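You operate a simulated robot arm through the tools that you are given. There is no shell and no other tool. Be economical: measure what you need, move in short steps, check, and stop when the job is done.

The job below is to be done with a simulated two-armed robot. You get a single attempt, and the scene is never put back.

TASK
On the bench top behind the sleeve block, fold the rag in half.

The check looks at the end state, three seconds after you hand in, the way a careful person would. Anything else that was tipped, shoved, dropped, spilled or broken makes it a failure. Flat cloth is picked up by pressing the open fingertips on it (5 to 10 N) and closing them slowly along it; thin cloth reads only 2 to 8 mm in the jaws.

THE ROBOT
Two 7-joint arms with two-finger parallel grippers on one trunk, on a base that drives. Base frame: it is fixed to the floor where the robot stands at the start and does not move with it; the origin is under the middle of the robot, x ahead of it, y to its left, z up. Readings come in m, rad, newtons and seconds.
The left shoulder is at the start at [0.06, 0.189, 1.203], the right one opposite. Places, roughly: bench top behind the sleeve block [0.4, 0, 0.9]. Payload 3.43 kg a hand.
Tool frame (each hand has its own): the origin (TCP) lies between the finger pads and is the grasp point; the fingertips stand 0.03 m ahead of it; z points along the fingers, y is the line along which they close. The gripper opens to 0.094 m. The fingers are 0.028 m wide and 0.01 m thick; the gripper's body (0.05 by 0.096 m) begins 0.055 m behind the TCP.
Orientation is told as [roll, pitch, yaw] about the base's x, y, z axes, in that order, counted from this pose: with the fingers straight down and closing along the base's y, the tool's x points along the base's -x, its y along +y and its z along -z.

THE INTERFACE
- The arms move only by the tool drive_tool. It takes "left_steps", "right_steps" or both (then of equal length, played together; a hand with none holds still); each is a list that holds one entry, the list of rows, each a list of 7 numbers: the shift along the base's x, y, z in units of 100 mm (1.0 is 100 mm), then the turn, a rotation vector about the base's x, y, z in units of 60 degrees (1.0 is 60 degrees), then the finger opening in m, from 0 to 0.094. In form: [[[x, y, z, rx, ry, rz, jaw], ...]]. A call has 1 to 20 rows; each row is the pose to reach, as a shift and turn from the pose commanded when the call began. A call with a number of a shift or a turn outside -1 to 1 is refused whole. Rows are played at 5 a second. More than 0.05 m and 0.15 rad between two rows, or a gripper value outside its range, and nothing of the call is played. Where a pose cannot be reached the arm comes as near as it can. A force on the tool above 40 N (or 10 N above the force at the start of the call, whichever is more), or a blocked arm, ends the call early, and 0.2 s more pass. Each finger travels about 0.153 m/s and halts on what it meets, pressing with about 42 N; the grip force reading is that of the motor and also rises with nothing between the fingers. The clock runs only during rows and for 0.2 s after the last one: add rows that repeat a pose to give the fingers time. It gives the time, the measured TCP pose, the force on the tool (base axes), the opening and the grip force at its end, in the units of the frame above (readings bear some noise), and new pictures: "show" is both (left out), scene, wrist or none (wrist: the cameras of the hands that moved).
- Cameras (640 x 400 px; columns grow to the right, rows downward): "scene" is now at [0.0001, 0.0064, 1.7559]; the picture's right is [-0.06, -1.00, 0.00], its down [-0.88, 0.05, -0.47] and it looks along [0.47, -0.03, -0.88] (base axes); focal length 282 px, centre (320, 200). "left" rides on the left gripper at [0.076, -0.014, -0.102] in its tool frame; the picture's right is [0.18, 0.98, 0.00], its down [-0.75, 0.14, -0.64] and it looks along [-0.63, 0.12, 0.77] (tool axes); focal length 243 px, centre (320, 200). "right" rides on the right gripper at [0.076, 0.014, -0.102] in its tool frame; the picture's right is [-0.18, 0.98, 0.00], its down [-0.75, -0.14, -0.64] and it looks along [-0.63, -0.12, 0.77] (tool axes); focal length 243 px, centre (320, 200). There is no depth. A picture from a camera that has moved, and an enlarged one, comes with that camera's place and axes in the base frame and with its lens. The place of the scene camera against the robot may be out by one fixed shift of up to 0.025 m in any direction.
- move_column(by): slides the trunk up (or, below 0, down) by that many m; the arms and the scene camera ride with it, the base frame stays. It gives what a move gives, with no picture.
- steer(legs): drives the robot by 1 to 6 legs, each [ahead, left, turn to the left] in m, m and rad, along the robot's own axes; the way and the turn of a leg run together, so that a leg with both is an arc; at most 1.5 m and 3.142 rad a leg. The arms and the cameras ride along, it lands a little off, and it stops where it bumps. It gives what a move gives, and a new picture of the scene camera.
- turn_head(pan, tilt): turns the head with the scene camera to pan (to the left, within 1.501 rad either way) and tilt (down, from -0.506 to 1.204), counted from straight ahead of the robot. It gives what a move gives, and a new picture of the scene camera.
- zoom(camera, box): a new picture of the part [left, top, right, bottom] of that camera's present view, enlarged. The clock stands still meanwhile.
- close_job(): hands the job in; it is judged then, once.

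Work in short steps. Places have to be worked out from the pictures, the camera data and where the tool is seen: move nearer, look again, correct. Check each grasp and each placing, and mend what went wrong. You have 120 turns and 260 pictures in all, those below and enlarged ones among them. Open the grippers and draw the arms clear of the work before you hand the job in, unless the task says otherwise; then end with one line.

The tools are called after "Request:" as name(argument=value, ...) on one line, values as JSON. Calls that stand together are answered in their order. drive_tool: Moves the arms, as the interface text tells. Its arguments: {"type":"object","properties":{"left_steps":{"type":"array","items":{"type":"array","items":{"type":"array","items":{"type":"number"}}}},"right_steps":{"type":"array","items":{"type":"array","items":{"type":"array","items":{"type":"number"}}}},"show":{"type":"string","enum":["both","scene","wrist","none"]}},"required":[]} The other tools are called the same way: move_column (by) slides the trunk up or down; steer (legs) drives the base; turn_head (pan, tilt) turns the head that bears the scene camera; zoom (camera, box) takes an enlarged picture of a part of a camera's view; close_job () hands the job in.

At the start:

```text
clock: 0.0
left_position: [0.4895, 0.0899, 1.0986]
left_orientation: [0.001, 0.001, 0.001]
left_ft_force: [-0.2, 0.3, 0.0]
left_grip_width: 0.0941
left_finger_force: 0.0
right_position: [0.3599, -0.2017, 1.0581]
right_orientation: [0.0, 0.0, 0.001]
right_ft_force: [0.7, -0.2, -0.1]
right_grip_width: 0.0938
right_finger_force: 0.1
trunk travel left (down, up): [-0.875, 0.115]
robot x, y, heading: [0.001, -0.0014, -0.005]
head pan, tilt: [-0.056, 1.084]
```

scene: 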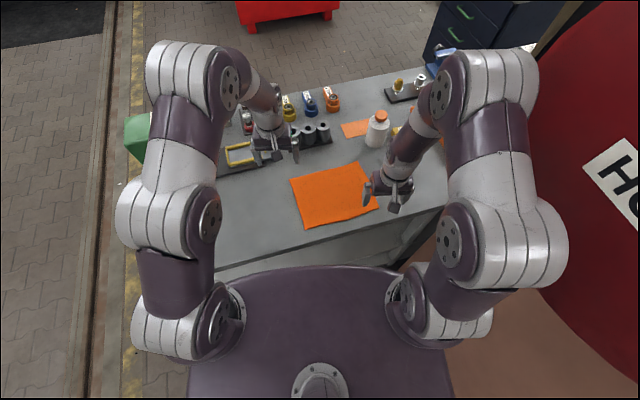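
right: 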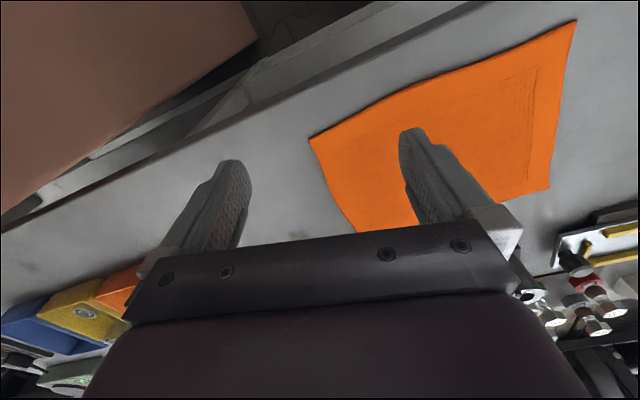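
left: 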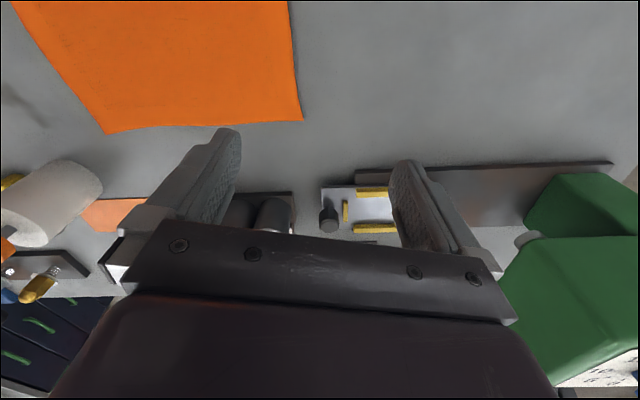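

I estimate the rag at about 0.26 × 0.20 m with its long side running across the bench, and the surface at z ≈ 0.90. I'll zoom in to see it and the things around it.

Request:
zoom(camera="scene", box=[210, 70, 450, 280])

Request:
zoom(camera="left", box=[0, 0, 330, 200])

```text
1.90 times, centred on (330, 175) of scene
camera zoom: at [0.0001, 0.0064, 1.7559], right [-0.06, -1.0, 0.0], down [-0.88, 0.05, -0.47], along [0.47, -0.03, -0.88], focal length 536 px, centre (301, 248)
```

zoom: 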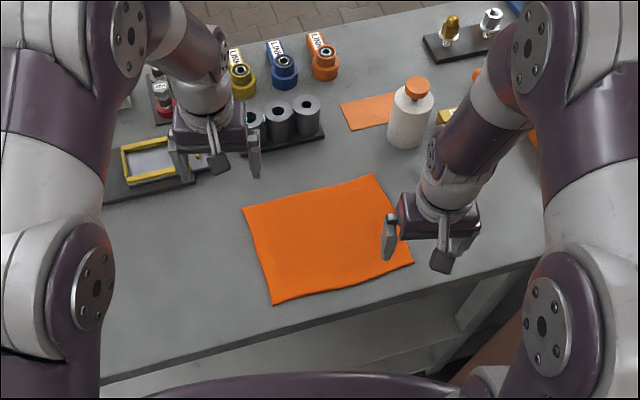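

```text
1.94 times, centred on (165, 100) of left
camera zoom: at [0.4113, 0.0751, 1.2013], right [-0.18, 0.98, 0.0], down [0.75, 0.14, 0.64], along [0.63, 0.12, -0.77], focal length 470 px, centre (621, 394)
```

zoom: 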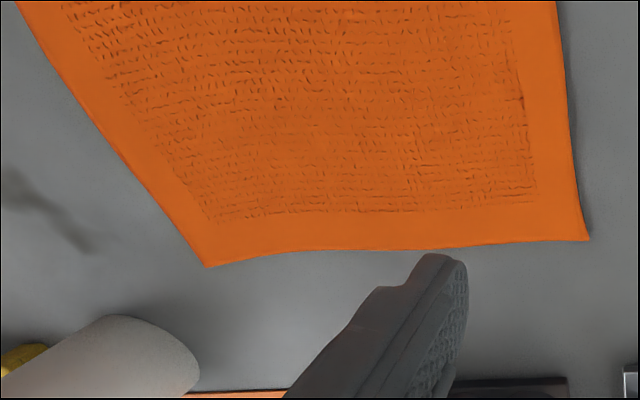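

The rag lies clear of the neighbouring things: the bottle is about 0.1 m from its far-right corner. My plan is to pinch the far edge near both corners and fold it toward the robot, so I'm bringing both hands over the far edge, yawed to match it.

Request:
drive_tool(left_steps=[[[0.11, -0.09, -0.12, 0, 0, 0.047, 0.06], [0.22, -0.18, -0.24, 0, 0, 0.094, 0.05], [0.33, -0.27, -0.36, 0, 0, 0.142, 0.04], [0.44, -0.36, -0.48, 0, 0, 0.19, 0.03], [0.545, -0.45, -0.6, 0, 0, 0.236, 0.03], [0.545, -0.45, -0.6, 0, 0, 0.236, 0.03]]], right_steps=[[[0.2, 0.05, 0, 0, 0, 0.047, 0.06], [0.4, 0.1, 0, 0, 0, 0.094, 0.05], [0.6, 0.15, 0, 0, 0, 0.142, 0.04], [0.8, 0.2, 0, 0, 0, 0.19, 0.03], [1.0, 0.25, 0, 0, 0, 0.236, 0.03], [1.0, 0.25, 0, 0, 0, 0.236, 0.03]]], show="scene")

Request:
drive_tool(right_steps=[[[0.25, 0.05, 0, 0, 0, 0, 0.03], [0.5, 0.1, 0, 0, 0, 0, 0.03], [0.75, 0.2, -0.1, 0, 0, 0, 0.03], [1.0, 0.29, -0.2, 0, 0, 0, 0.03], [1.0, 0.29, -0.2, 0, 0, 0, 0.03]]])

```text
clock: 1.4
left_position: [0.5433, 0.0454, 1.0375]
left_orientation: [-0.001, 0.002, 0.247]
left_ft_force: [0.3, 0.6, -0.2]
left_grip_width: 0.0299
left_finger_force: 0.1
right_position: [0.4604, -0.1778, 1.058]
right_orientation: [0.0, 0.0, 0.248]
right_ft_force: [0.5, -0.5, -0.1]
right_grip_width: 0.0299
right_finger_force: 0.0
trunk travel left (down, up): [-0.875, 0.115]
robot x, y, heading: [0.0008, -0.001, 0.003]
head pan, tilt: [-0.056, 1.084]
camera scene: at [-0.0011, 0.0065, 1.7559], right [-0.06, -1.0, 0.0], down [-0.88, 0.05, -0.47], along [0.47, -0.03, -0.88], focal length 282 px, centre (320, 200)
```

scene: 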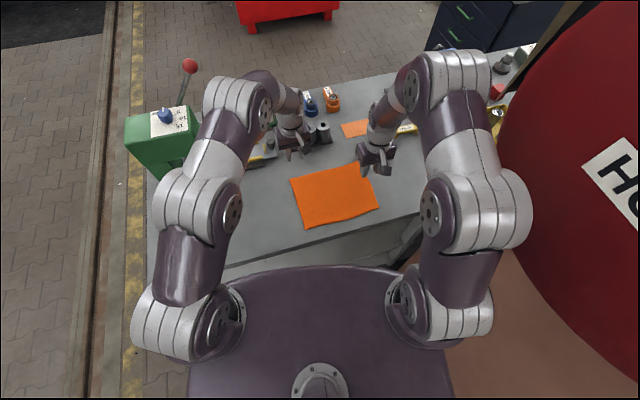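

```text
clock: 2.6
left_position: [0.5436, 0.0454, 1.0374]
left_orientation: [-0.001, 0.0, 0.248]
left_ft_force: [1.0, 0.4, -0.6]
left_grip_width: 0.03
left_finger_force: 0.1
right_position: [0.5585, -0.149, 1.04]
right_orientation: [0.0, 0.001, 0.247]
right_ft_force: [0.5, 0.0, 0.7]
right_grip_width: 0.03
right_finger_force: 0.1
trunk travel left (down, up): [-0.875, 0.115]
robot x, y, heading: [0.0011, -0.0006, 0.005]
head pan, tilt: [-0.056, 1.084]
camera scene: at [-0.001, 0.0062, 1.7559], right [-0.06, -1.0, 0.0], down [-0.88, 0.05, -0.47], along [0.47, -0.03, -0.88], focal length 282 px, centre (320, 200)
camera right: at [0.4811, -0.152, 1.1422], right [-0.06, 1.0, 0.0], down [0.76, 0.05, 0.64], along [0.64, 0.04, -0.77], focal length 243 px, centre (320, 200)
```

scene: 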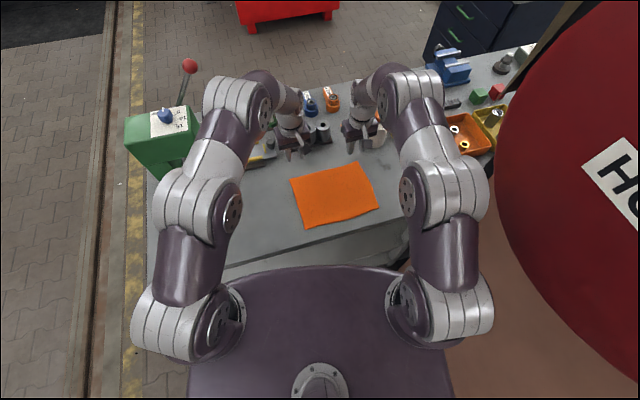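
right: 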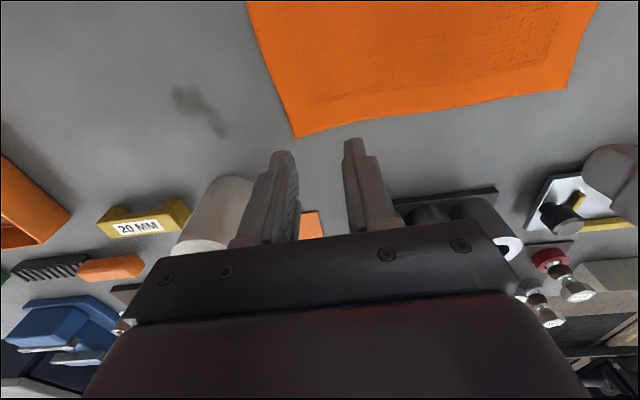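

Both views agree: A ≈ (0.535, 0.078), B ≈ (0.597, −0.172), surface z ≈ 0.90. I'm bringing both hands down to about 2 cm above the cloth.

Request:
drive_tool(left_steps=[[[-0.05, 0, -0.2, 0, 0, 0, 0.03], [-0.05, 0, -0.4, 0, 0, 0, 0.03], [-0.05, 0, -0.6, 0, 0, 0, 0.03], [-0.05, 0, -0.75, 0, 0, 0, 0.03], [-0.05, 0, -0.85, 0, 0, 0, 0.03], [-0.05, 0, -0.85, 0, 0, 0, 0.03]]], right_steps=[[[0.1, 0.04, -0.2, 0, 0, 0, 0.03], [0.2, 0.08, -0.4, 0, 0, 0, 0.03], [0.26, 0.08, -0.6, 0, 0, 0, 0.03], [0.26, 0.08, -0.75, 0, 0, 0, 0.03], [0.26, 0.08, -0.88, 0, 0, 0, 0.03], [0.26, 0.08, -0.88, 0, 0, 0, 0.03]]])

```text
clock: 4.0
left_position: [0.5386, 0.0454, 0.9532]
left_orientation: [-0.001, -0.001, 0.248]
left_ft_force: [-0.4, -0.9, -0.6]
left_grip_width: 0.0299
left_finger_force: 0.1
right_position: [0.5867, -0.1388, 0.9514]
right_orientation: [0.001, -0.001, 0.247]
right_ft_force: [0.3, -0.6, 0.4]
right_grip_width: 0.0303
right_finger_force: 0.0
trunk travel left (down, up): [-0.875, 0.115]
robot x, y, heading: [0.0005, 0.0009, -0.001]
head pan, tilt: [-0.056, 1.084]
camera scene: at [-0.0002, 0.0064, 1.7559], right [-0.06, -1.0, 0.0], down [-0.88, 0.05, -0.47], along [0.47, -0.03, -0.88], focal length 282 px, centre (320, 200)
camera right: at [0.5077, -0.1428, 1.054], right [-0.06, 1.0, 0.0], down [0.77, 0.05, 0.64], along [0.64, 0.04, -0.77], focal length 243 px, centre (320, 200)
camera left: at [0.467, 0.0129, 1.0563], right [-0.42, 0.91, 0.0], down [0.7, 0.32, 0.64], along [0.58, 0.27, -0.77], focal length 243 px, centre (320, 200)
```

scene: 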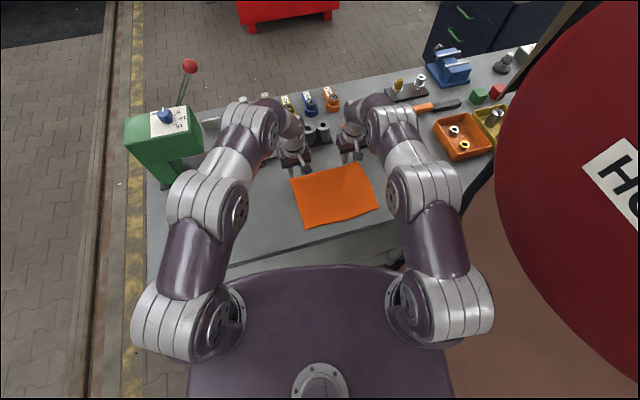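
right: 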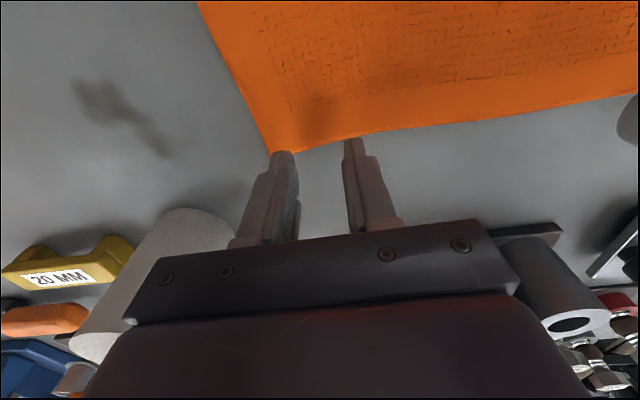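
left: 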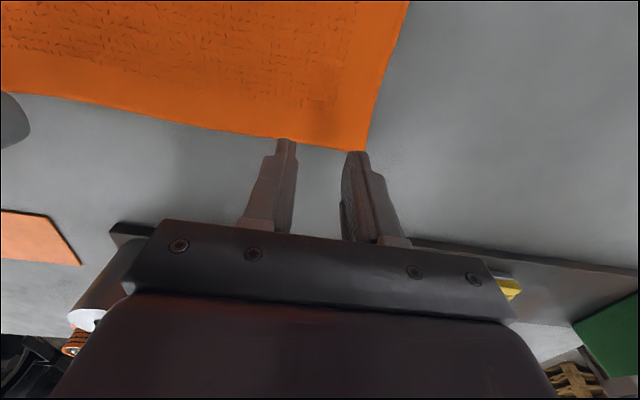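

The fingers are aligned with the edge. I'll shift about 8 mm inward and go down to near contact, watching the force.

Request:
drive_tool(left_steps=[[[-0.08, -0.01, 0, 0, 0, 0, 0.03], [-0.08, -0.01, -0.08, 0, 0, 0, 0.03], [-0.08, -0.01, -0.14, 0, 0, 0, 0.03], [-0.08, -0.01, -0.19, 0, 0, 0, 0.03], [-0.08, -0.01, -0.21, 0, 0, 0, 0.03]]], right_steps=[[[-0.08, -0.02, 0, 0, 0, 0, 0.03], [-0.08, -0.02, -0.08, 0, 0, 0, 0.03], [-0.08, -0.02, -0.14, 0, 0, 0, 0.03], [-0.08, -0.02, -0.18, 0, 0, 0, 0.03], [-0.08, -0.02, -0.2, 0, 0, 0, 0.03]]], show="wrist")

```text
clock: 5.2
left_position: [0.53, 0.044, 0.9344]
left_orientation: [-0.002, -0.003, 0.248]
left_ft_force: [0.5, 0.8, 6.3]
left_grip_width: 0.0298
left_finger_force: 0.0
right_position: [0.5781, -0.1415, 0.9339]
right_orientation: [-0.001, -0.003, 0.248]
right_ft_force: [-2.1, 0.2, 10.2]
right_grip_width: 0.0303
right_finger_force: 0.1
trunk travel left (down, up): [-0.875, 0.115]
robot x, y, heading: [0.0029, -0.0008, 0.002]
head pan, tilt: [-0.056, 1.084]
camera right: at [0.5006, -0.145, 1.0355], right [-0.06, 1.0, 0.0], down [0.76, 0.05, 0.64], along [0.64, 0.04, -0.76], focal length 243 px, centre (320, 200)
camera left: at [0.4576, 0.0118, 1.0367], right [-0.42, 0.91, 0.0], down [0.69, 0.32, 0.64], along [0.59, 0.27, -0.76], focal length 243 px, centre (320, 200)
```

right: 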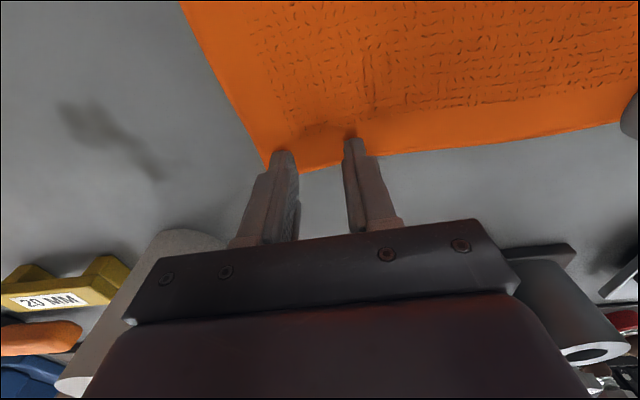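
left: 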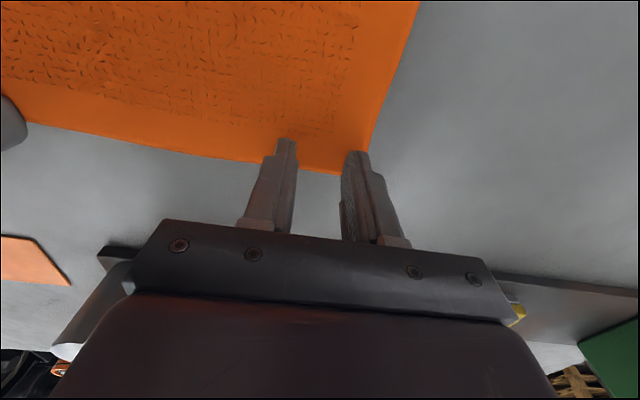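

Contact is made at 6 and 10 N, with the pads overlapping the edge. Now I close slowly.

Request:
drive_tool(left_steps=[[[0, 0, -0.005, 0, 0, 0, 0.027], [0, 0, -0.005, 0, 0, 0, 0.024], [0, 0, -0.005, 0, 0, 0, 0.021], [0, 0, -0.005, 0, 0, 0, 0.018], [0, 0, -0.005, 0, 0, 0, 0.015], [0, 0, -0.005, 0, 0, 0, 0.012], [0, 0, -0.005, 0, 0, 0, 0.009], [0, 0, -0.005, 0, 0, 0, 0.006], [0, 0, -0.005, 0, 0, 0, 0.003], [0, 0, -0.005, 0, 0, 0, 0.0], [0, 0, -0.005, 0, 0, 0, 0.0], [0, 0, -0.005, 0, 0, 0, 0.0]]], right_steps=[[[0, 0, 0, 0, 0, 0, 0.027], [0, 0, 0, 0, 0, 0, 0.024], [0, 0, 0, 0, 0, 0, 0.021], [0, 0, 0, 0, 0, 0, 0.018], [0, 0, 0, 0, 0, 0, 0.015], [0, 0, 0, 0, 0, 0, 0.012], [0, 0, 0, 0, 0, 0, 0.009], [0, 0, 0, 0, 0, 0, 0.006], [0, 0, 0, 0, 0, 0, 0.003], [0, 0, 0, 0, 0, 0, 0.0], [0, 0, 0, 0, 0, 0, 0.0], [0, 0, 0, 0, 0, 0, 0.0]]], show="wrist")

```text
clock: 7.8
left_position: [0.5285, 0.0437, 0.9334]
left_orientation: [-0.001, 0.0, 0.247]
left_ft_force: [-0.3, -1.4, 7.7]
left_grip_width: 0.0
left_finger_force: 33.2
right_position: [0.5775, -0.1411, 0.934]
right_orientation: [0.001, -0.004, 0.248]
right_ft_force: [0.1, 0.8, 18.9]
right_grip_width: 0.004
right_finger_force: 38.2
trunk travel left (down, up): [-0.875, 0.115]
robot x, y, heading: [-0.0003, -0.0003, -0.006]
head pan, tilt: [-0.056, 1.084]
camera right: at [0.4992, -0.1448, 1.0353], right [-0.06, 1.0, 0.0], down [0.76, 0.05, 0.64], along [0.64, 0.04, -0.76], focal length 243 px, centre (320, 200)
camera left: at [0.4561, 0.0115, 1.0366], right [-0.42, 0.91, 0.0], down [0.69, 0.32, 0.64], along [0.58, 0.27, -0.77], focal length 243 px, centre (320, 200)
```

right: 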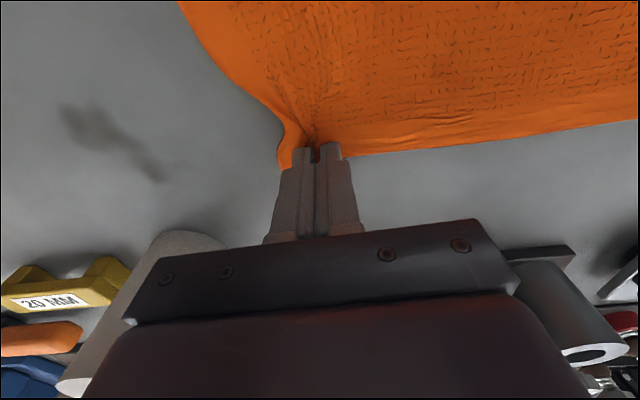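
left: 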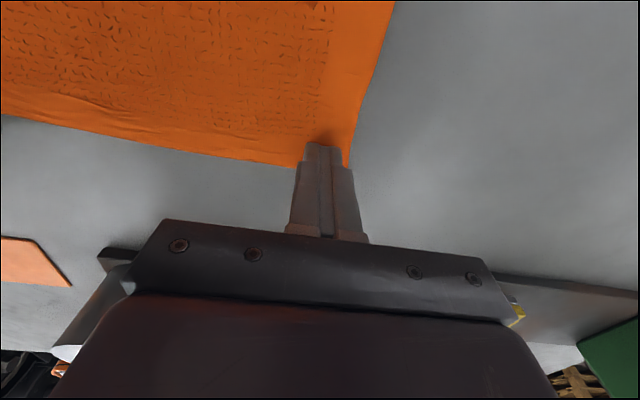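

The right hand holds the cloth (4 mm), but the left slipped to 0. I'll lift the left hand a little, reopen it, shift it inward along the edge and press slightly harder; the right stays as it is.

Request:
drive_tool(left_steps=[[[0, 0, 0.1, 0, 0, 0, 0], [-0.05, -0.15, 0.12, 0, 0, 0, 0.03], [-0.05, -0.15, 0.12, 0, 0, 0, 0.03], [-0.05, -0.15, 0.06, 0, 0, 0, 0.03], [-0.05, -0.15, 0.02, 0, 0, 0, 0.03], [-0.05, -0.15, 0, 0, 0, 0, 0.03], [-0.05, -0.15, -0.015, 0, 0, 0, 0.03]]], show="wrist")

```text
clock: 9.4
left_position: [0.5234, 0.0281, 0.9328]
left_orientation: [-0.003, -0.006, 0.248]
left_ft_force: [-3.6, -0.7, 18.8]
left_grip_width: 0.0297
left_finger_force: 0.0
right_position: [0.5775, -0.1421, 0.9334]
right_orientation: [0.001, -0.003, 0.248]
right_ft_force: [3.2, 0.2, 14.9]
right_grip_width: 0.0037
right_finger_force: 38.6
trunk travel left (down, up): [-0.875, 0.115]
robot x, y, heading: [0.0013, 0.0016, -0.0]
head pan, tilt: [-0.056, 1.084]
camera left: at [0.4518, -0.0039, 1.036], right [-0.42, 0.91, 0.0], down [0.69, 0.32, 0.65], along [0.59, 0.27, -0.76], focal length 243 px, centre (320, 200)
```

left: 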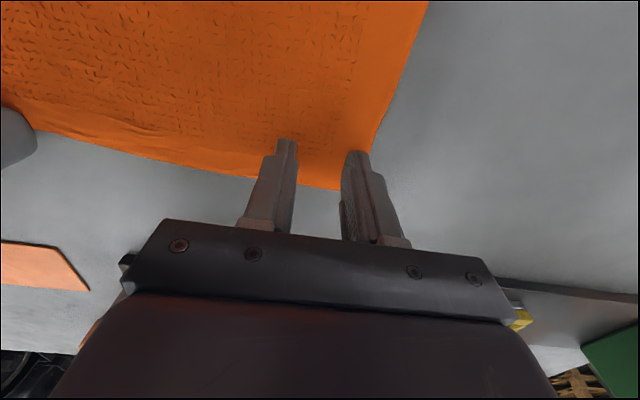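

Pressing at 19 N with good overlap. I'll ease off by 0.5 mm and close slowly.

Request:
drive_tool(left_steps=[[[0, 0, 0.005, 0, 0, 0, 0.028], [0, 0, 0.005, 0, 0, 0, 0.026], [0, 0, 0.005, 0, 0, 0, 0.024], [0, 0, 0.005, 0, 0, 0, 0.022], [0, 0, 0.005, 0, 0, 0, 0.02], [0, 0, 0.005, 0, 0, 0, 0.018], [0, 0, 0.005, 0, 0, 0, 0.016], [0, 0, 0.005, 0, 0, 0, 0.014], [0, 0, 0.005, 0, 0, 0, 0.012], [0, 0, 0.005, 0, 0, 0, 0.01], [0, 0, 0.005, 0, 0, 0, 0.008], [0, 0, 0.005, 0, 0, 0, 0.006], [0, 0, 0.005, 0, 0, 0, 0.004], [0, 0, 0.005, 0, 0, 0, 0.002], [0, 0, 0.005, 0, 0, 0, 0], [0, 0, 0.005, 0, 0, 0, 0], [0, 0, 0.005, 0, 0, 0, 0]]], show="wrist")

```text
clock: 13.0
left_position: [0.5221, 0.029, 0.9337]
left_orientation: [-0.001, -0.005, 0.248]
left_ft_force: [1.1, -1.9, 25.2]
left_grip_width: 0.0
left_finger_force: 33.2
right_position: [0.5763, -0.1412, 0.933]
right_orientation: [-0.001, -0.004, 0.248]
right_ft_force: [1.5, 3.1, 12.8]
right_grip_width: 0.0039
right_finger_force: 39.3
trunk travel left (down, up): [-0.875, 0.115]
robot x, y, heading: [-0.0007, -0.0015, -0.003]
head pan, tilt: [-0.056, 1.084]
camera left: at [0.4507, -0.0036, 1.0361], right [-0.42, 0.91, 0.0], down [0.69, 0.32, 0.64], along [0.59, 0.27, -0.76], focal length 243 px, centre (320, 200)
```

left: 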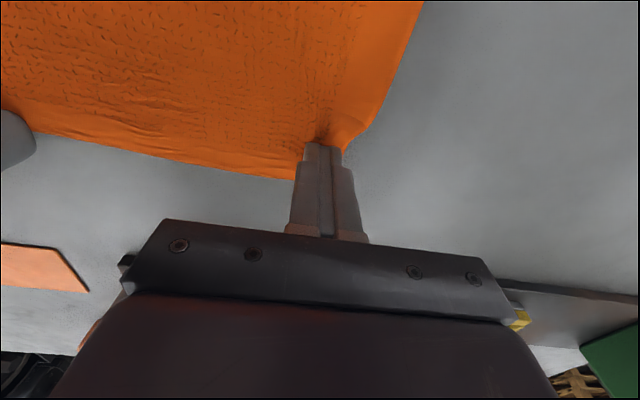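

Request:
zoom(camera="left", box=[240, 90, 420, 210])

Request:
zoom(camera="right", box=[220, 90, 400, 210])

```text
3.33 times, centred on (330, 150) of left
camera zoom: at [0.4507, -0.0036, 1.0361], right [-0.42, 0.91, 0.0], down [0.69, 0.32, 0.64], along [0.59, 0.27, -0.76], focal length 809 px, centre (287, 367)
```

zoom: 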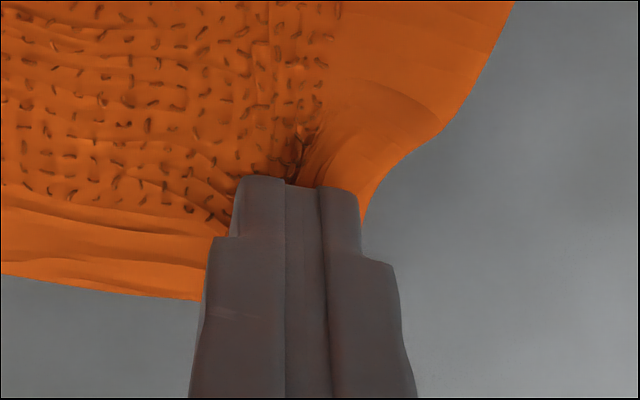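

```text
3.33 times, centred on (310, 150) of right
camera zoom: at [0.4986, -0.145, 1.0355], right [-0.06, 1.0, 0.0], down [0.76, 0.05, 0.64], along [0.64, 0.04, -0.76], focal length 809 px, centre (353, 367)
```

zoom: 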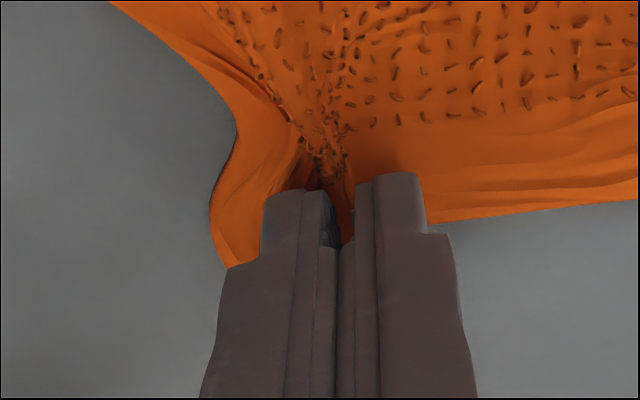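

The left hand shows a ridge but reads 0. I'll do a short lift to see whether it holds.

Request:
drive_tool(left_steps=[[[0, 0, 0.1, 0, 0, 0, 0], [0, 0, 0.2, 0, 0, 0, 0], [0, 0, 0.2, 0, 0, 0, 0]]], show="wrist")

```text
clock: 13.8
left_position: [0.5213, 0.0292, 0.9516]
left_orientation: [0.0, -0.003, 0.248]
left_ft_force: [-0.2, 0.2, 0.1]
left_grip_width: 0.0
left_finger_force: 33.3
right_position: [0.5774, -0.1404, 0.9329]
right_orientation: [0.0, -0.005, 0.249]
right_ft_force: [-3.2, 0.1, 20.7]
right_grip_width: 0.0038
right_finger_force: 38.7
trunk travel left (down, up): [-0.875, 0.115]
robot x, y, heading: [-0.0037, -0.0037, -0.005]
head pan, tilt: [-0.056, 1.084]
camera left: at [0.45, -0.0039, 1.0549], right [-0.42, 0.91, 0.0], down [0.7, 0.32, 0.64], along [0.58, 0.27, -0.77], focal length 243 px, centre (320, 200)
```

left: 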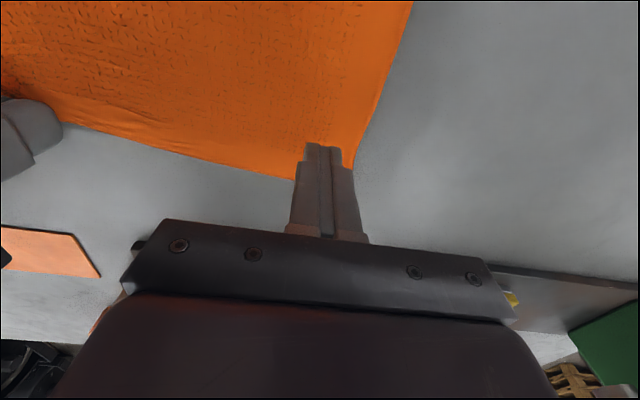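

It didn't hold. I'll try again with a wider opening (45 mm), pads further over the cloth and a force near 8 N.

Request:
drive_tool(left_steps=[[[0, -0.08, 0, 0, 0, 0, 0.045], [0, -0.08, 0, 0, 0, 0, 0.045], [0, -0.08, -0.08, 0, 0, 0, 0.045], [0, -0.08, -0.14, 0, 0, 0, 0.045], [0, -0.08, -0.18, 0, 0, 0, 0.045], [0, -0.08, -0.192, 0, 0, 0, 0.045], [0, -0.08, -0.192, 0, 0, 0, 0.045]]], show="wrist")

```text
clock: 15.4
left_position: [0.5232, 0.0217, 0.9321]
left_orientation: [-0.002, -0.003, 0.248]
left_ft_force: [-2.0, 1.7, 11.4]
left_grip_width: 0.0448
left_finger_force: 0.0
right_position: [0.5772, -0.1409, 0.9332]
right_orientation: [0.001, -0.003, 0.247]
right_ft_force: [0.4, -2.4, 15.9]
right_grip_width: 0.0041
right_finger_force: 38.4
trunk travel left (down, up): [-0.875, 0.115]
robot x, y, heading: [0.0009, 0.0018, 0.002]
head pan, tilt: [-0.056, 1.084]
camera left: at [0.4514, -0.0116, 1.0364], right [-0.42, 0.91, 0.0], down [0.69, 0.32, 0.64], along [0.59, 0.27, -0.76], focal length 243 px, centre (320, 200)
```

left: 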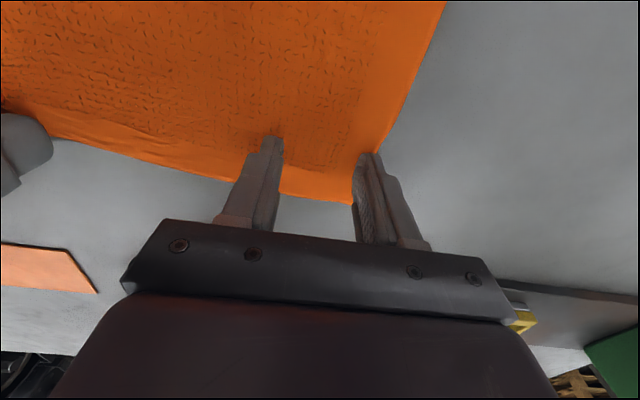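

The outer finger sits right at the corner. I'll lift, move 10 mm further along the edge, press again and close slowly.

Request:
drive_tool(left_steps=[[[0, 0, 0.1, 0, 0, 0, 0.042], [0.02, -0.1, 0.1, 0, 0, 0, 0.042], [0.02, -0.1, 0.03, 0, 0, 0, 0.042], [0.02, -0.1, 0, 0, 0, 0, 0.042], [0.02, -0.1, 0, 0, 0, 0, 0.042], [0.02, -0.1, 0, 0, 0, 0, 0.038], [0.02, -0.1, 0, 0, 0, 0, 0.035], [0.02, -0.1, 0, 0, 0, 0, 0.032], [0.02, -0.1, 0, 0, 0, 0, 0.029], [0.02, -0.1, 0, 0, 0, 0, 0.026], [0.02, -0.1, 0, 0, 0, 0, 0.023], [0.02, -0.1, 0, 0, 0, 0, 0.02], [0.02, -0.1, 0, 0, 0, 0, 0.017], [0.02, -0.1, 0, 0, 0, 0, 0.014], [0.02, -0.1, 0, 0, 0, 0, 0.011], [0.02, -0.1, 0, 0, 0, 0, 0.008], [0.02, -0.1, 0, 0, 0, 0, 0.005], [0.02, -0.1, 0, 0, 0, 0, 0.002], [0.02, -0.1, 0, 0, 0, 0, 0], [0.02, -0.1, 0, 0, 0, 0, 0]]], show="wrist")

```text
clock: 19.6
left_position: [0.5239, 0.0105, 0.9346]
left_orientation: [-0.002, -0.002, 0.247]
left_ft_force: [5.1, -25.7, 7.1]
left_grip_width: 0.0053
left_finger_force: 39.5
right_position: [0.5776, -0.1407, 0.933]
right_orientation: [-0.001, -0.004, 0.247]
right_ft_force: [-4.9, 23.1, 20.8]
right_grip_width: 0.0043
right_finger_force: 39.3
trunk travel left (down, up): [-0.875, 0.115]
robot x, y, heading: [-0.0058, -0.0006, -0.001]
head pan, tilt: [-0.056, 1.084]
camera left: at [0.4531, -0.0217, 1.0371], right [-0.42, 0.91, 0.0], down [0.69, 0.32, 0.64], along [0.59, 0.27, -0.76], focal length 243 px, centre (320, 200)
```

left: 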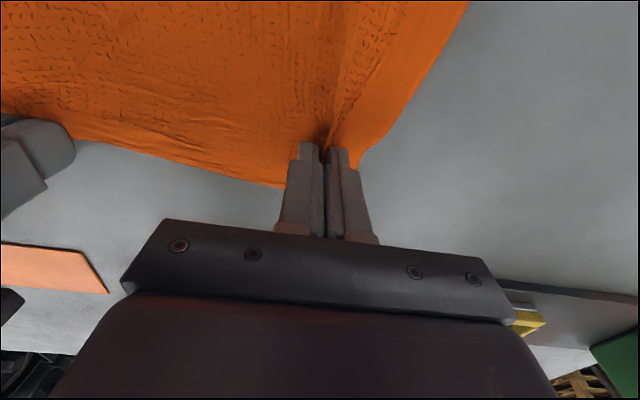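

Both hands now hold the cloth (5.3 and 4.3 mm), with some tension between them. I'll ease the hands together slightly and start the folding arc: lifting and moving toward the robot while tilting the fingers forward.

Request:
drive_tool(left_steps=[[[0.012, -0.05, 0.05, 0, 0, 0, 0], [-0.01, -0.06, 0.12, 0.008, -0.03, 0, 0], [-0.04, -0.06, 0.207, 0.015, -0.06, 0, 0], [-0.09, -0.076, 0.3, 0.023, -0.09, 0, 0], [-0.146, -0.09, 0.397, 0.03, -0.121, 0, 0], [-0.22, -0.11, 0.48, 0.038, -0.151, 0, 0], [-0.308, -0.13, 0.56, 0.046, -0.182, 0, 0], [-0.41, -0.155, 0.62, 0.053, -0.212, 0, 0], [-0.513, -0.181, 0.683, 0.061, -0.2425, 0, 0]]], right_steps=[[[-0.012, 0.05, 0.05, 0, 0, 0, 0], [-0.034, 0.04, 0.12, 0.008, -0.03, 0, 0], [-0.064, 0.038, 0.207, 0.015, -0.06, 0, 0], [-0.114, 0.024, 0.3, 0.023, -0.09, 0, 0], [-0.17, 0.01, 0.397, 0.03, -0.121, 0, 0], [-0.244, -0.01, 0.48, 0.038, -0.151, 0, 0], [-0.332, -0.03, 0.56, 0.046, -0.182, 0, 0], [-0.434, -0.055, 0.62, 0.053, -0.212, 0, 0], [-0.537, -0.081, 0.683, 0.061, -0.2425, 0, 0]]])

```text
clock: 21.6
left_position: [0.4743, -0.0098, 0.9991]
left_orientation: [0.0, -0.264, 0.248]
left_ft_force: [1.5, -1.0, 0.3]
left_grip_width: 0.0043
left_finger_force: 39.1
right_position: [0.523, -0.1489, 1.0012]
right_orientation: [0.0, -0.263, 0.248]
right_ft_force: [-0.9, 1.2, -0.7]
right_grip_width: 0.0035
right_finger_force: 38.2
trunk travel left (down, up): [-0.875, 0.115]
robot x, y, heading: [0.0008, 0.0003, 0.002]
head pan, tilt: [-0.056, 1.084]
camera scene: at [-0.0018, 0.0062, 1.7559], right [-0.06, -1.0, 0.0], down [-0.88, 0.05, -0.47], along [0.47, -0.03, -0.88], focal length 282 px, centre (320, 200)
camera right: at [0.422, -0.1588, 1.0796], right [-0.07, 1.0, 0.05], down [0.58, 0.0, 0.82], along [0.81, 0.08, -0.58], focal length 243 px, centre (320, 200)
camera left: at [0.3801, -0.0476, 1.0795], right [-0.41, 0.91, -0.05], down [0.51, 0.27, 0.82], along [0.76, 0.31, -0.58], focal length 243 px, centre (320, 200)
```

scene: 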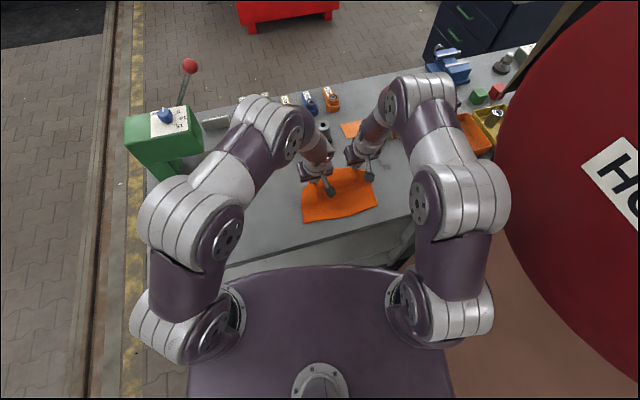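
right: 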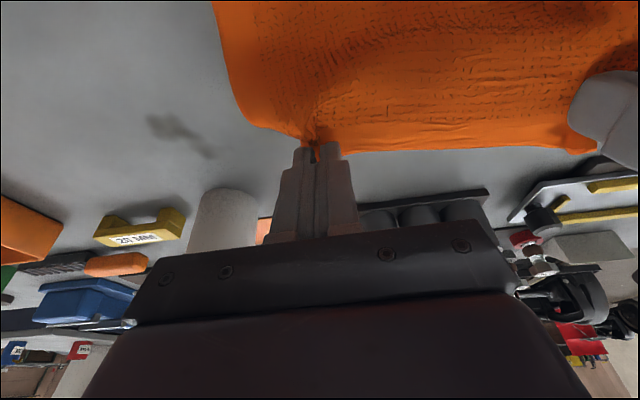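
left: 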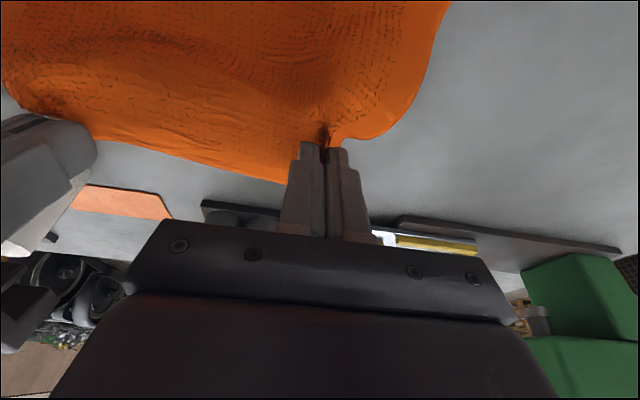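

Both hands are lifting the far edge. I'll zoom in on the cloth before going on.

Request:
zoom(camera="scene", box=[270, 140, 410, 240])

```text
4.00 times, centred on (340, 190) of scene
camera zoom: at [-0.0018, 0.0062, 1.7559], right [-0.06, -1.0, 0.0], down [-0.88, 0.05, -0.47], along [0.47, -0.03, -0.88], focal length 1126 px, centre (240, 240)
```

zoom: 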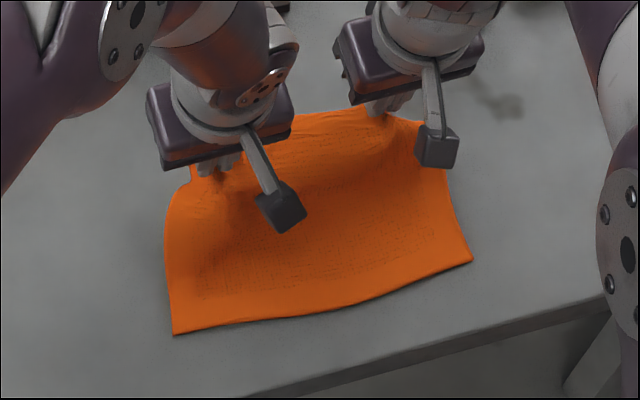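

The fold is going well. The near edge shifted forward a little, so I recomputed the endpoint: the left hand has about 0.106 m left to go and the right about 0.136 m. I'll go on to roughly 60% of that.

Request:
drive_tool(left_steps=[[[-0.107, -0.007, 0.06, 0.012, -0.048, 0, 0], [-0.236, -0.016, 0.1, 0.025, -0.1, 0, 0], [-0.376, -0.026, 0.1, 0.04, -0.155, 0, 0], [-0.515, -0.036, 0.08, 0.055, -0.22, 0, 0], [-0.644, -0.044, 0.02, 0.073, -0.291, 0, 0], [-0.644, -0.044, 0.02, 0.073, -0.291, 0, 0]]], right_steps=[[[-0.134, -0.024, 0.06, 0.012, -0.048, 0, 0], [-0.295, -0.052, 0.1, 0.025, -0.1, 0, 0], [-0.47, -0.083, 0.1, 0.04, -0.155, 0, 0], [-0.645, -0.114, 0.08, 0.055, -0.22, 0, 0], [-0.806, -0.143, 0.02, 0.073, -0.291, 0, 0], [-0.806, -0.143, 0.02, 0.073, -0.291, 0, 0]]])

Request:
zoom(camera="scene", box=[270, 150, 410, 250])

```text
clock: 23.0
left_position: [0.4109, -0.0115, 1.0023]
left_orientation: [0.0, -0.578, 0.248]
left_ft_force: [-0.5, -0.3, -0.4]
left_grip_width: 0.0046
left_finger_force: 38.9
right_position: [0.4539, -0.1505, 1.0045]
right_orientation: [0.051, -0.512, 0.243]
right_ft_force: [-0.5, 0.1, -0.3]
right_grip_width: 0.0036
right_finger_force: 38.3
right hand out of reach, approached as far as the arm can: row 4, 5, 6
trunk travel left (down, up): [-0.875, 0.115]
robot x, y, heading: [-0.0004, 0.0023, -0.001]
head pan, tilt: [-0.056, 1.084]
camera scene: at [0.0001, 0.0061, 1.7559], right [-0.06, -1.0, 0.0], down [-0.88, 0.05, -0.47], along [0.47, -0.03, -0.88], focal length 282 px, centre (320, 200)
camera right: at [0.337, -0.1705, 1.056], right [-0.11, 0.99, 0.14], down [0.38, -0.09, 0.92], along [0.92, 0.15, -0.36], focal length 243 px, centre (320, 200)
camera left: at [0.2976, -0.0549, 1.0478], right [-0.39, 0.92, -0.1], down [0.24, 0.21, 0.95], along [0.89, 0.35, -0.3], focal length 243 px, centre (320, 200)
```

scene: 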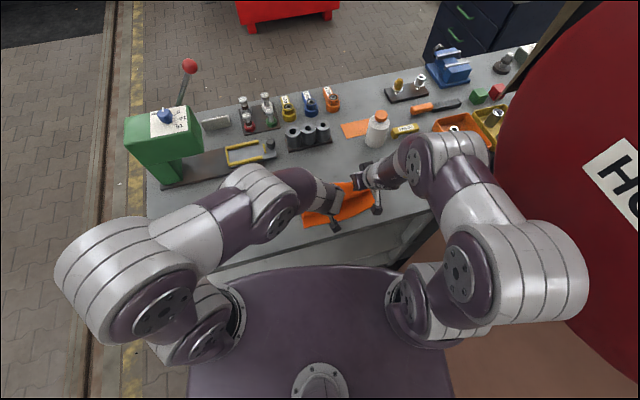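
right: 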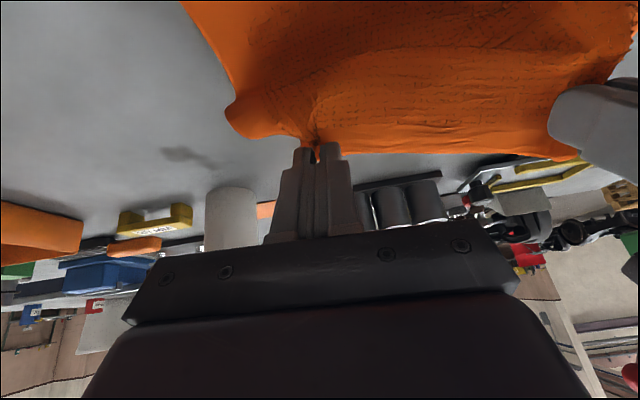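
left: 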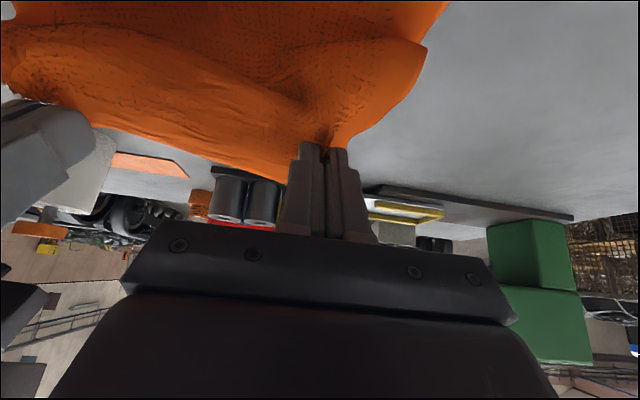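

```text
4.00 times, centred on (340, 200) of scene
camera zoom: at [0.0001, 0.0061, 1.7559], right [-0.06, -1.0, 0.0], down [-0.88, 0.05, -0.47], along [0.47, -0.03, -0.88], focal length 1126 px, centre (240, 200)
```

zoom: 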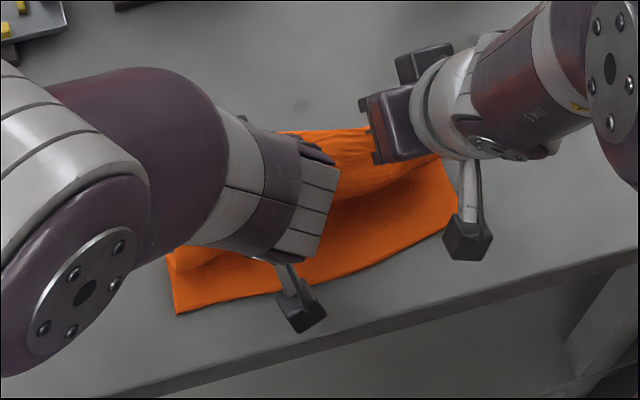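

Both hands still hold, but the right arm is at its reach limit, being close in and tilted. I'll use the base and the trunk for the rest of the arc. First I offset the left hand by 25 mm and set the right hand's command back to where it actually is.

Request:
drive_tool(left_steps=[[[0.08, 0.02, 0, 0, 0, 0, 0], [0.16, 0.04, 0, 0, 0, 0, 0], [0.24, 0.06, 0, 0, 0, 0, 0]]], right_steps=[[[0.04, 0.04, 0, -0.004, 0.02, 0, 0], [0.08, 0.08, 0, -0.009, 0.04, 0, 0], [0.12, 0.12, 0, -0.013, 0.055, 0, 0]]], show="none")

Request:
move_column(by=-0.03)

Request:
steer(legs=[[-0.029, -0.007, 0]])

```text
clock: 23.8
left_position: [0.4348, -0.0077, 1.0016]
left_orientation: [0.0, -0.575, 0.246]
left_ft_force: [0.0, 0.5, -0.2]
left_grip_width: 0.0045
left_finger_force: 38.8
right_position: [0.466, -0.1371, 1.0018]
right_orientation: [0.053, -0.452, 0.245]
right_ft_force: [0.3, -1.0, 0.4]
right_grip_width: 0.0036
right_finger_force: 37.9
trunk travel left (down, up): [-0.875, 0.115]
robot x, y, heading: [-0.003, 0.0043, 0.003]
head pan, tilt: [-0.056, 1.084]
```

```text
clock: 24.6
left_position: [0.4346, -0.0073, 0.9716]
left_orientation: [0.0, -0.575, 0.248]
left_ft_force: [0.6, -0.4, 0.6]
left_grip_width: 0.0044
left_finger_force: 39.1
right_position: [0.4651, -0.1392, 0.9722]
right_orientation: [0.055, -0.453, 0.246]
right_ft_force: [0.1, -0.5, -0.3]
right_grip_width: 0.0034
right_finger_force: 37.8
trunk travel left (down, up): [-0.845, 0.145]
robot x, y, heading: [0.0026, -0.0024, -0.002]
head pan, tilt: [-0.056, 1.084]
```

```text
clock: 25.4
left_position: [0.409, -0.0102, 0.9696]
left_orientation: [0.001, -0.573, 0.246]
left_ft_force: [0.2, -0.4, -0.2]
left_grip_width: 0.0044
left_finger_force: 39.0
right_position: [0.4412, -0.1449, 0.9709]
right_orientation: [0.055, -0.448, 0.245]
right_ft_force: [0.2, -0.3, -0.5]
right_grip_width: 0.0035
right_finger_force: 38.0
trunk travel left (down, up): [-0.845, 0.145]
robot x, y, heading: [-0.0298, -0.0092, -0.001]
head pan, tilt: [-0.056, 1.084]
camera scene: at [-0.022, 0.001, 1.7258], right [-0.06, -1.0, 0.0], down [-0.88, 0.05, -0.46], along [0.46, -0.03, -0.89], focal length 282 px, centre (320, 200)
```

scene: 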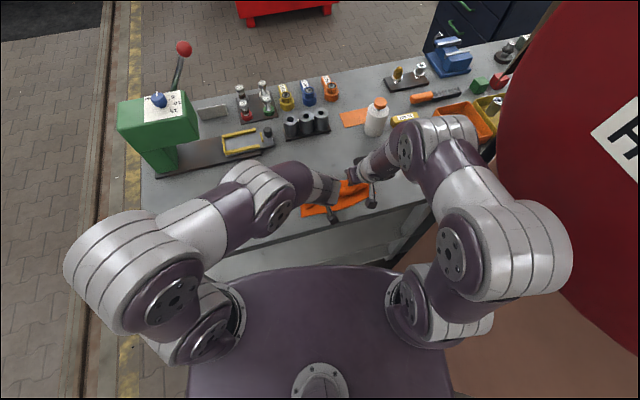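

Holding well. I'm lowering the trunk a bit more, then backing up the remaining 5 cm.

Request:
move_column(by=-0.016)

Request:
steer(legs=[[-0.044, -0.012, 0]])

Request:
zoom(camera="scene", box=[270, 150, 410, 250])

```text
clock: 26.0
left_position: [0.4049, -0.0135, 0.9563]
left_orientation: [-0.001, -0.575, 0.246]
left_ft_force: [-0.3, 0.6, 0.0]
left_grip_width: 0.0045
left_finger_force: 39.2
right_position: [0.4378, -0.146, 0.957]
right_orientation: [0.054, -0.452, 0.243]
right_ft_force: [0.8, 0.2, 0.4]
right_grip_width: 0.0035
right_finger_force: 37.8
trunk travel left (down, up): [-0.829, 0.161]
robot x, y, heading: [-0.0304, -0.0043, -0.009]
head pan, tilt: [-0.056, 1.084]
```

```text
clock: 26.9
left_position: [0.365, -0.0239, 0.9558]
left_orientation: [-0.001, -0.572, 0.249]
left_ft_force: [0.1, 0.2, -0.5]
left_grip_width: 0.0044
left_finger_force: 38.8
right_position: [0.3974, -0.1576, 0.9557]
right_orientation: [0.055, -0.45, 0.245]
right_ft_force: [-0.6, -0.6, 1.2]
right_grip_width: 0.0034
right_finger_force: 37.4
trunk travel left (down, up): [-0.829, 0.161]
robot x, y, heading: [-0.0733, -0.017, -0.002]
head pan, tilt: [-0.056, 1.084]
camera scene: at [-0.0675, -0.0108, 1.7099], right [-0.05, -1.0, 0.0], down [-0.88, 0.05, -0.47], along [0.47, -0.03, -0.88], focal length 282 px, centre (320, 200)
```

scene: 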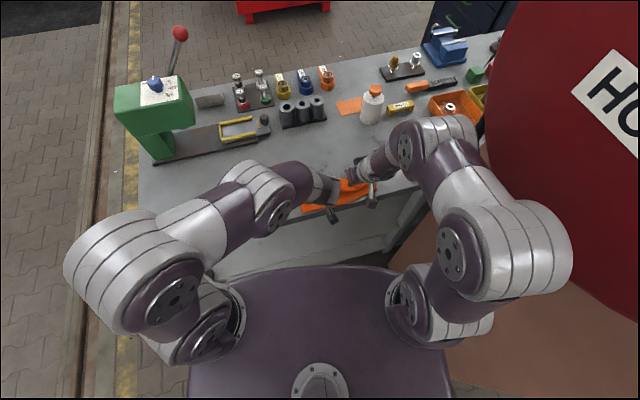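

```text
4.00 times, centred on (340, 200) of scene
camera zoom: at [-0.0675, -0.0108, 1.7099], right [-0.05, -1.0, 0.0], down [-0.88, 0.05, -0.47], along [0.47, -0.03, -0.88], focal length 1126 px, centre (240, 200)
```

zoom: 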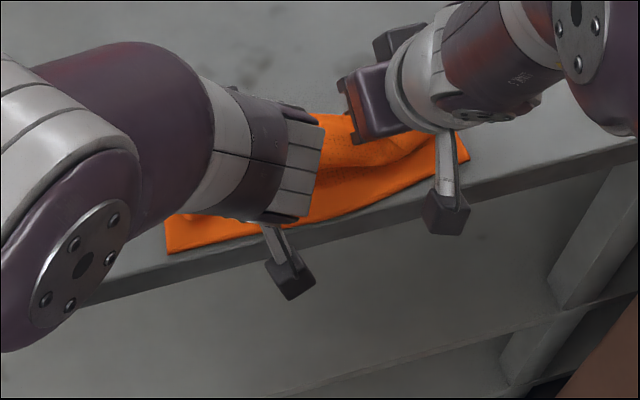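

The lower layer is sliding along with the fold, and its near edge is now close to the bench edge. I need an anchor, so I'll press the right hand down, still holding its corner, to pin both layers before moving the left corner.

Request:
drive_tool(right_steps=[[[0, 0, -0.08, 0, 0, 0, 0], [0, 0, -0.14, 0, 0, 0, 0], [0, 0, -0.18, 0, 0, 0, 0], [0, 0, -0.2, 0, 0, 0, 0], [0, 0, -0.21, 0, 0, 0, 0]]], left_steps=[[[0, 0, -0.04, 0, 0, 0, 0], [0, 0, -0.08, 0, 0, 0, 0], [0, 0, -0.1, 0, 0, 0, 0], [0, 0, -0.1, 0, 0, 0, 0], [0, 0, -0.1, 0, 0, 0, 0]]])

```text
clock: 28.3
left_position: [0.3609, -0.0248, 0.9464]
left_orientation: [-0.001, -0.577, 0.249]
left_ft_force: [-0.8, -0.2, 3.1]
left_grip_width: 0.0046
left_finger_force: 38.8
right_position: [0.3963, -0.1558, 0.9408]
right_orientation: [0.051, -0.467, 0.246]
right_ft_force: [-5.2, 0.8, 23.5]
right_grip_width: 0.0034
right_finger_force: 37.9
trunk travel left (down, up): [-0.829, 0.161]
robot x, y, heading: [-0.0739, -0.0195, 0.002]
head pan, tilt: [-0.056, 1.084]
stopped in row 5 (right hand): the force on the tool passed its limit (the readings are from after the stop); the commanded pose is now the measured one
camera scene: at [-0.0754, -0.0113, 1.7098], right [-0.06, -1.0, 0.0], down [-0.88, 0.05, -0.47], along [0.47, -0.03, -0.88], focal length 282 px, centre (320, 200)
camera right: at [0.2837, -0.1744, 0.998], right [-0.1, 0.99, 0.13], down [0.42, -0.07, 0.91], along [0.9, 0.15, -0.4], focal length 243 px, centre (320, 200)
camera left: at [0.2469, -0.0686, 0.9921], right [-0.39, 0.91, -0.1], down [0.24, 0.21, 0.95], along [0.89, 0.35, -0.3], focal length 243 px, centre (320, 200)
```

scene: 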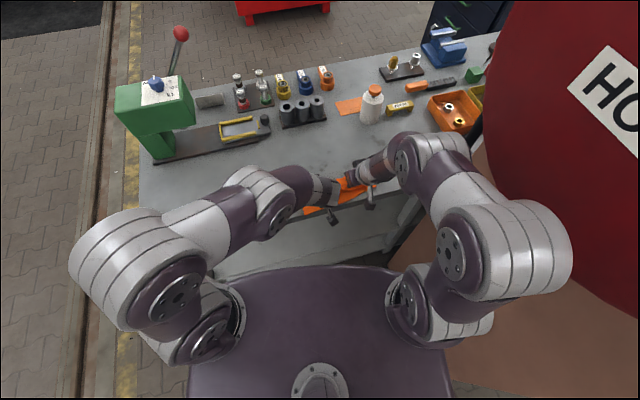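
right: 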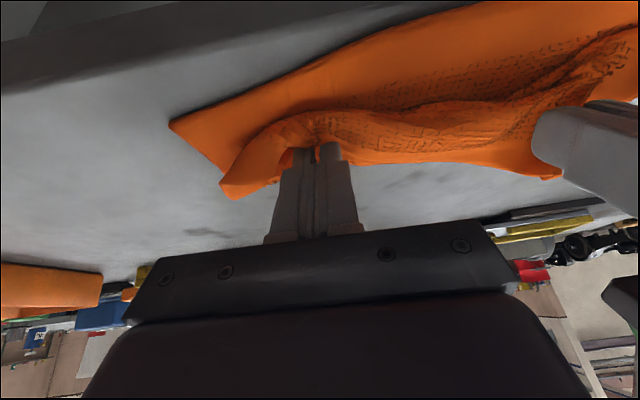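
left: 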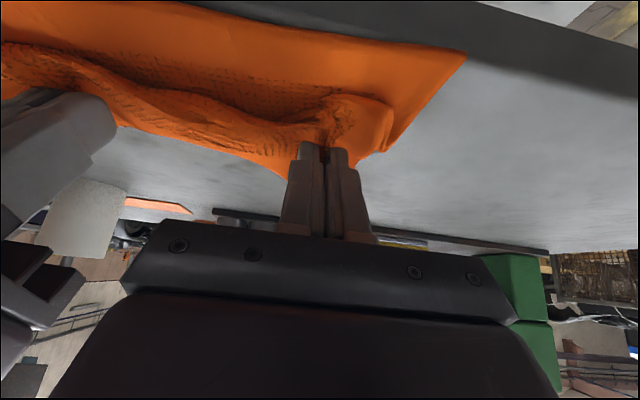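

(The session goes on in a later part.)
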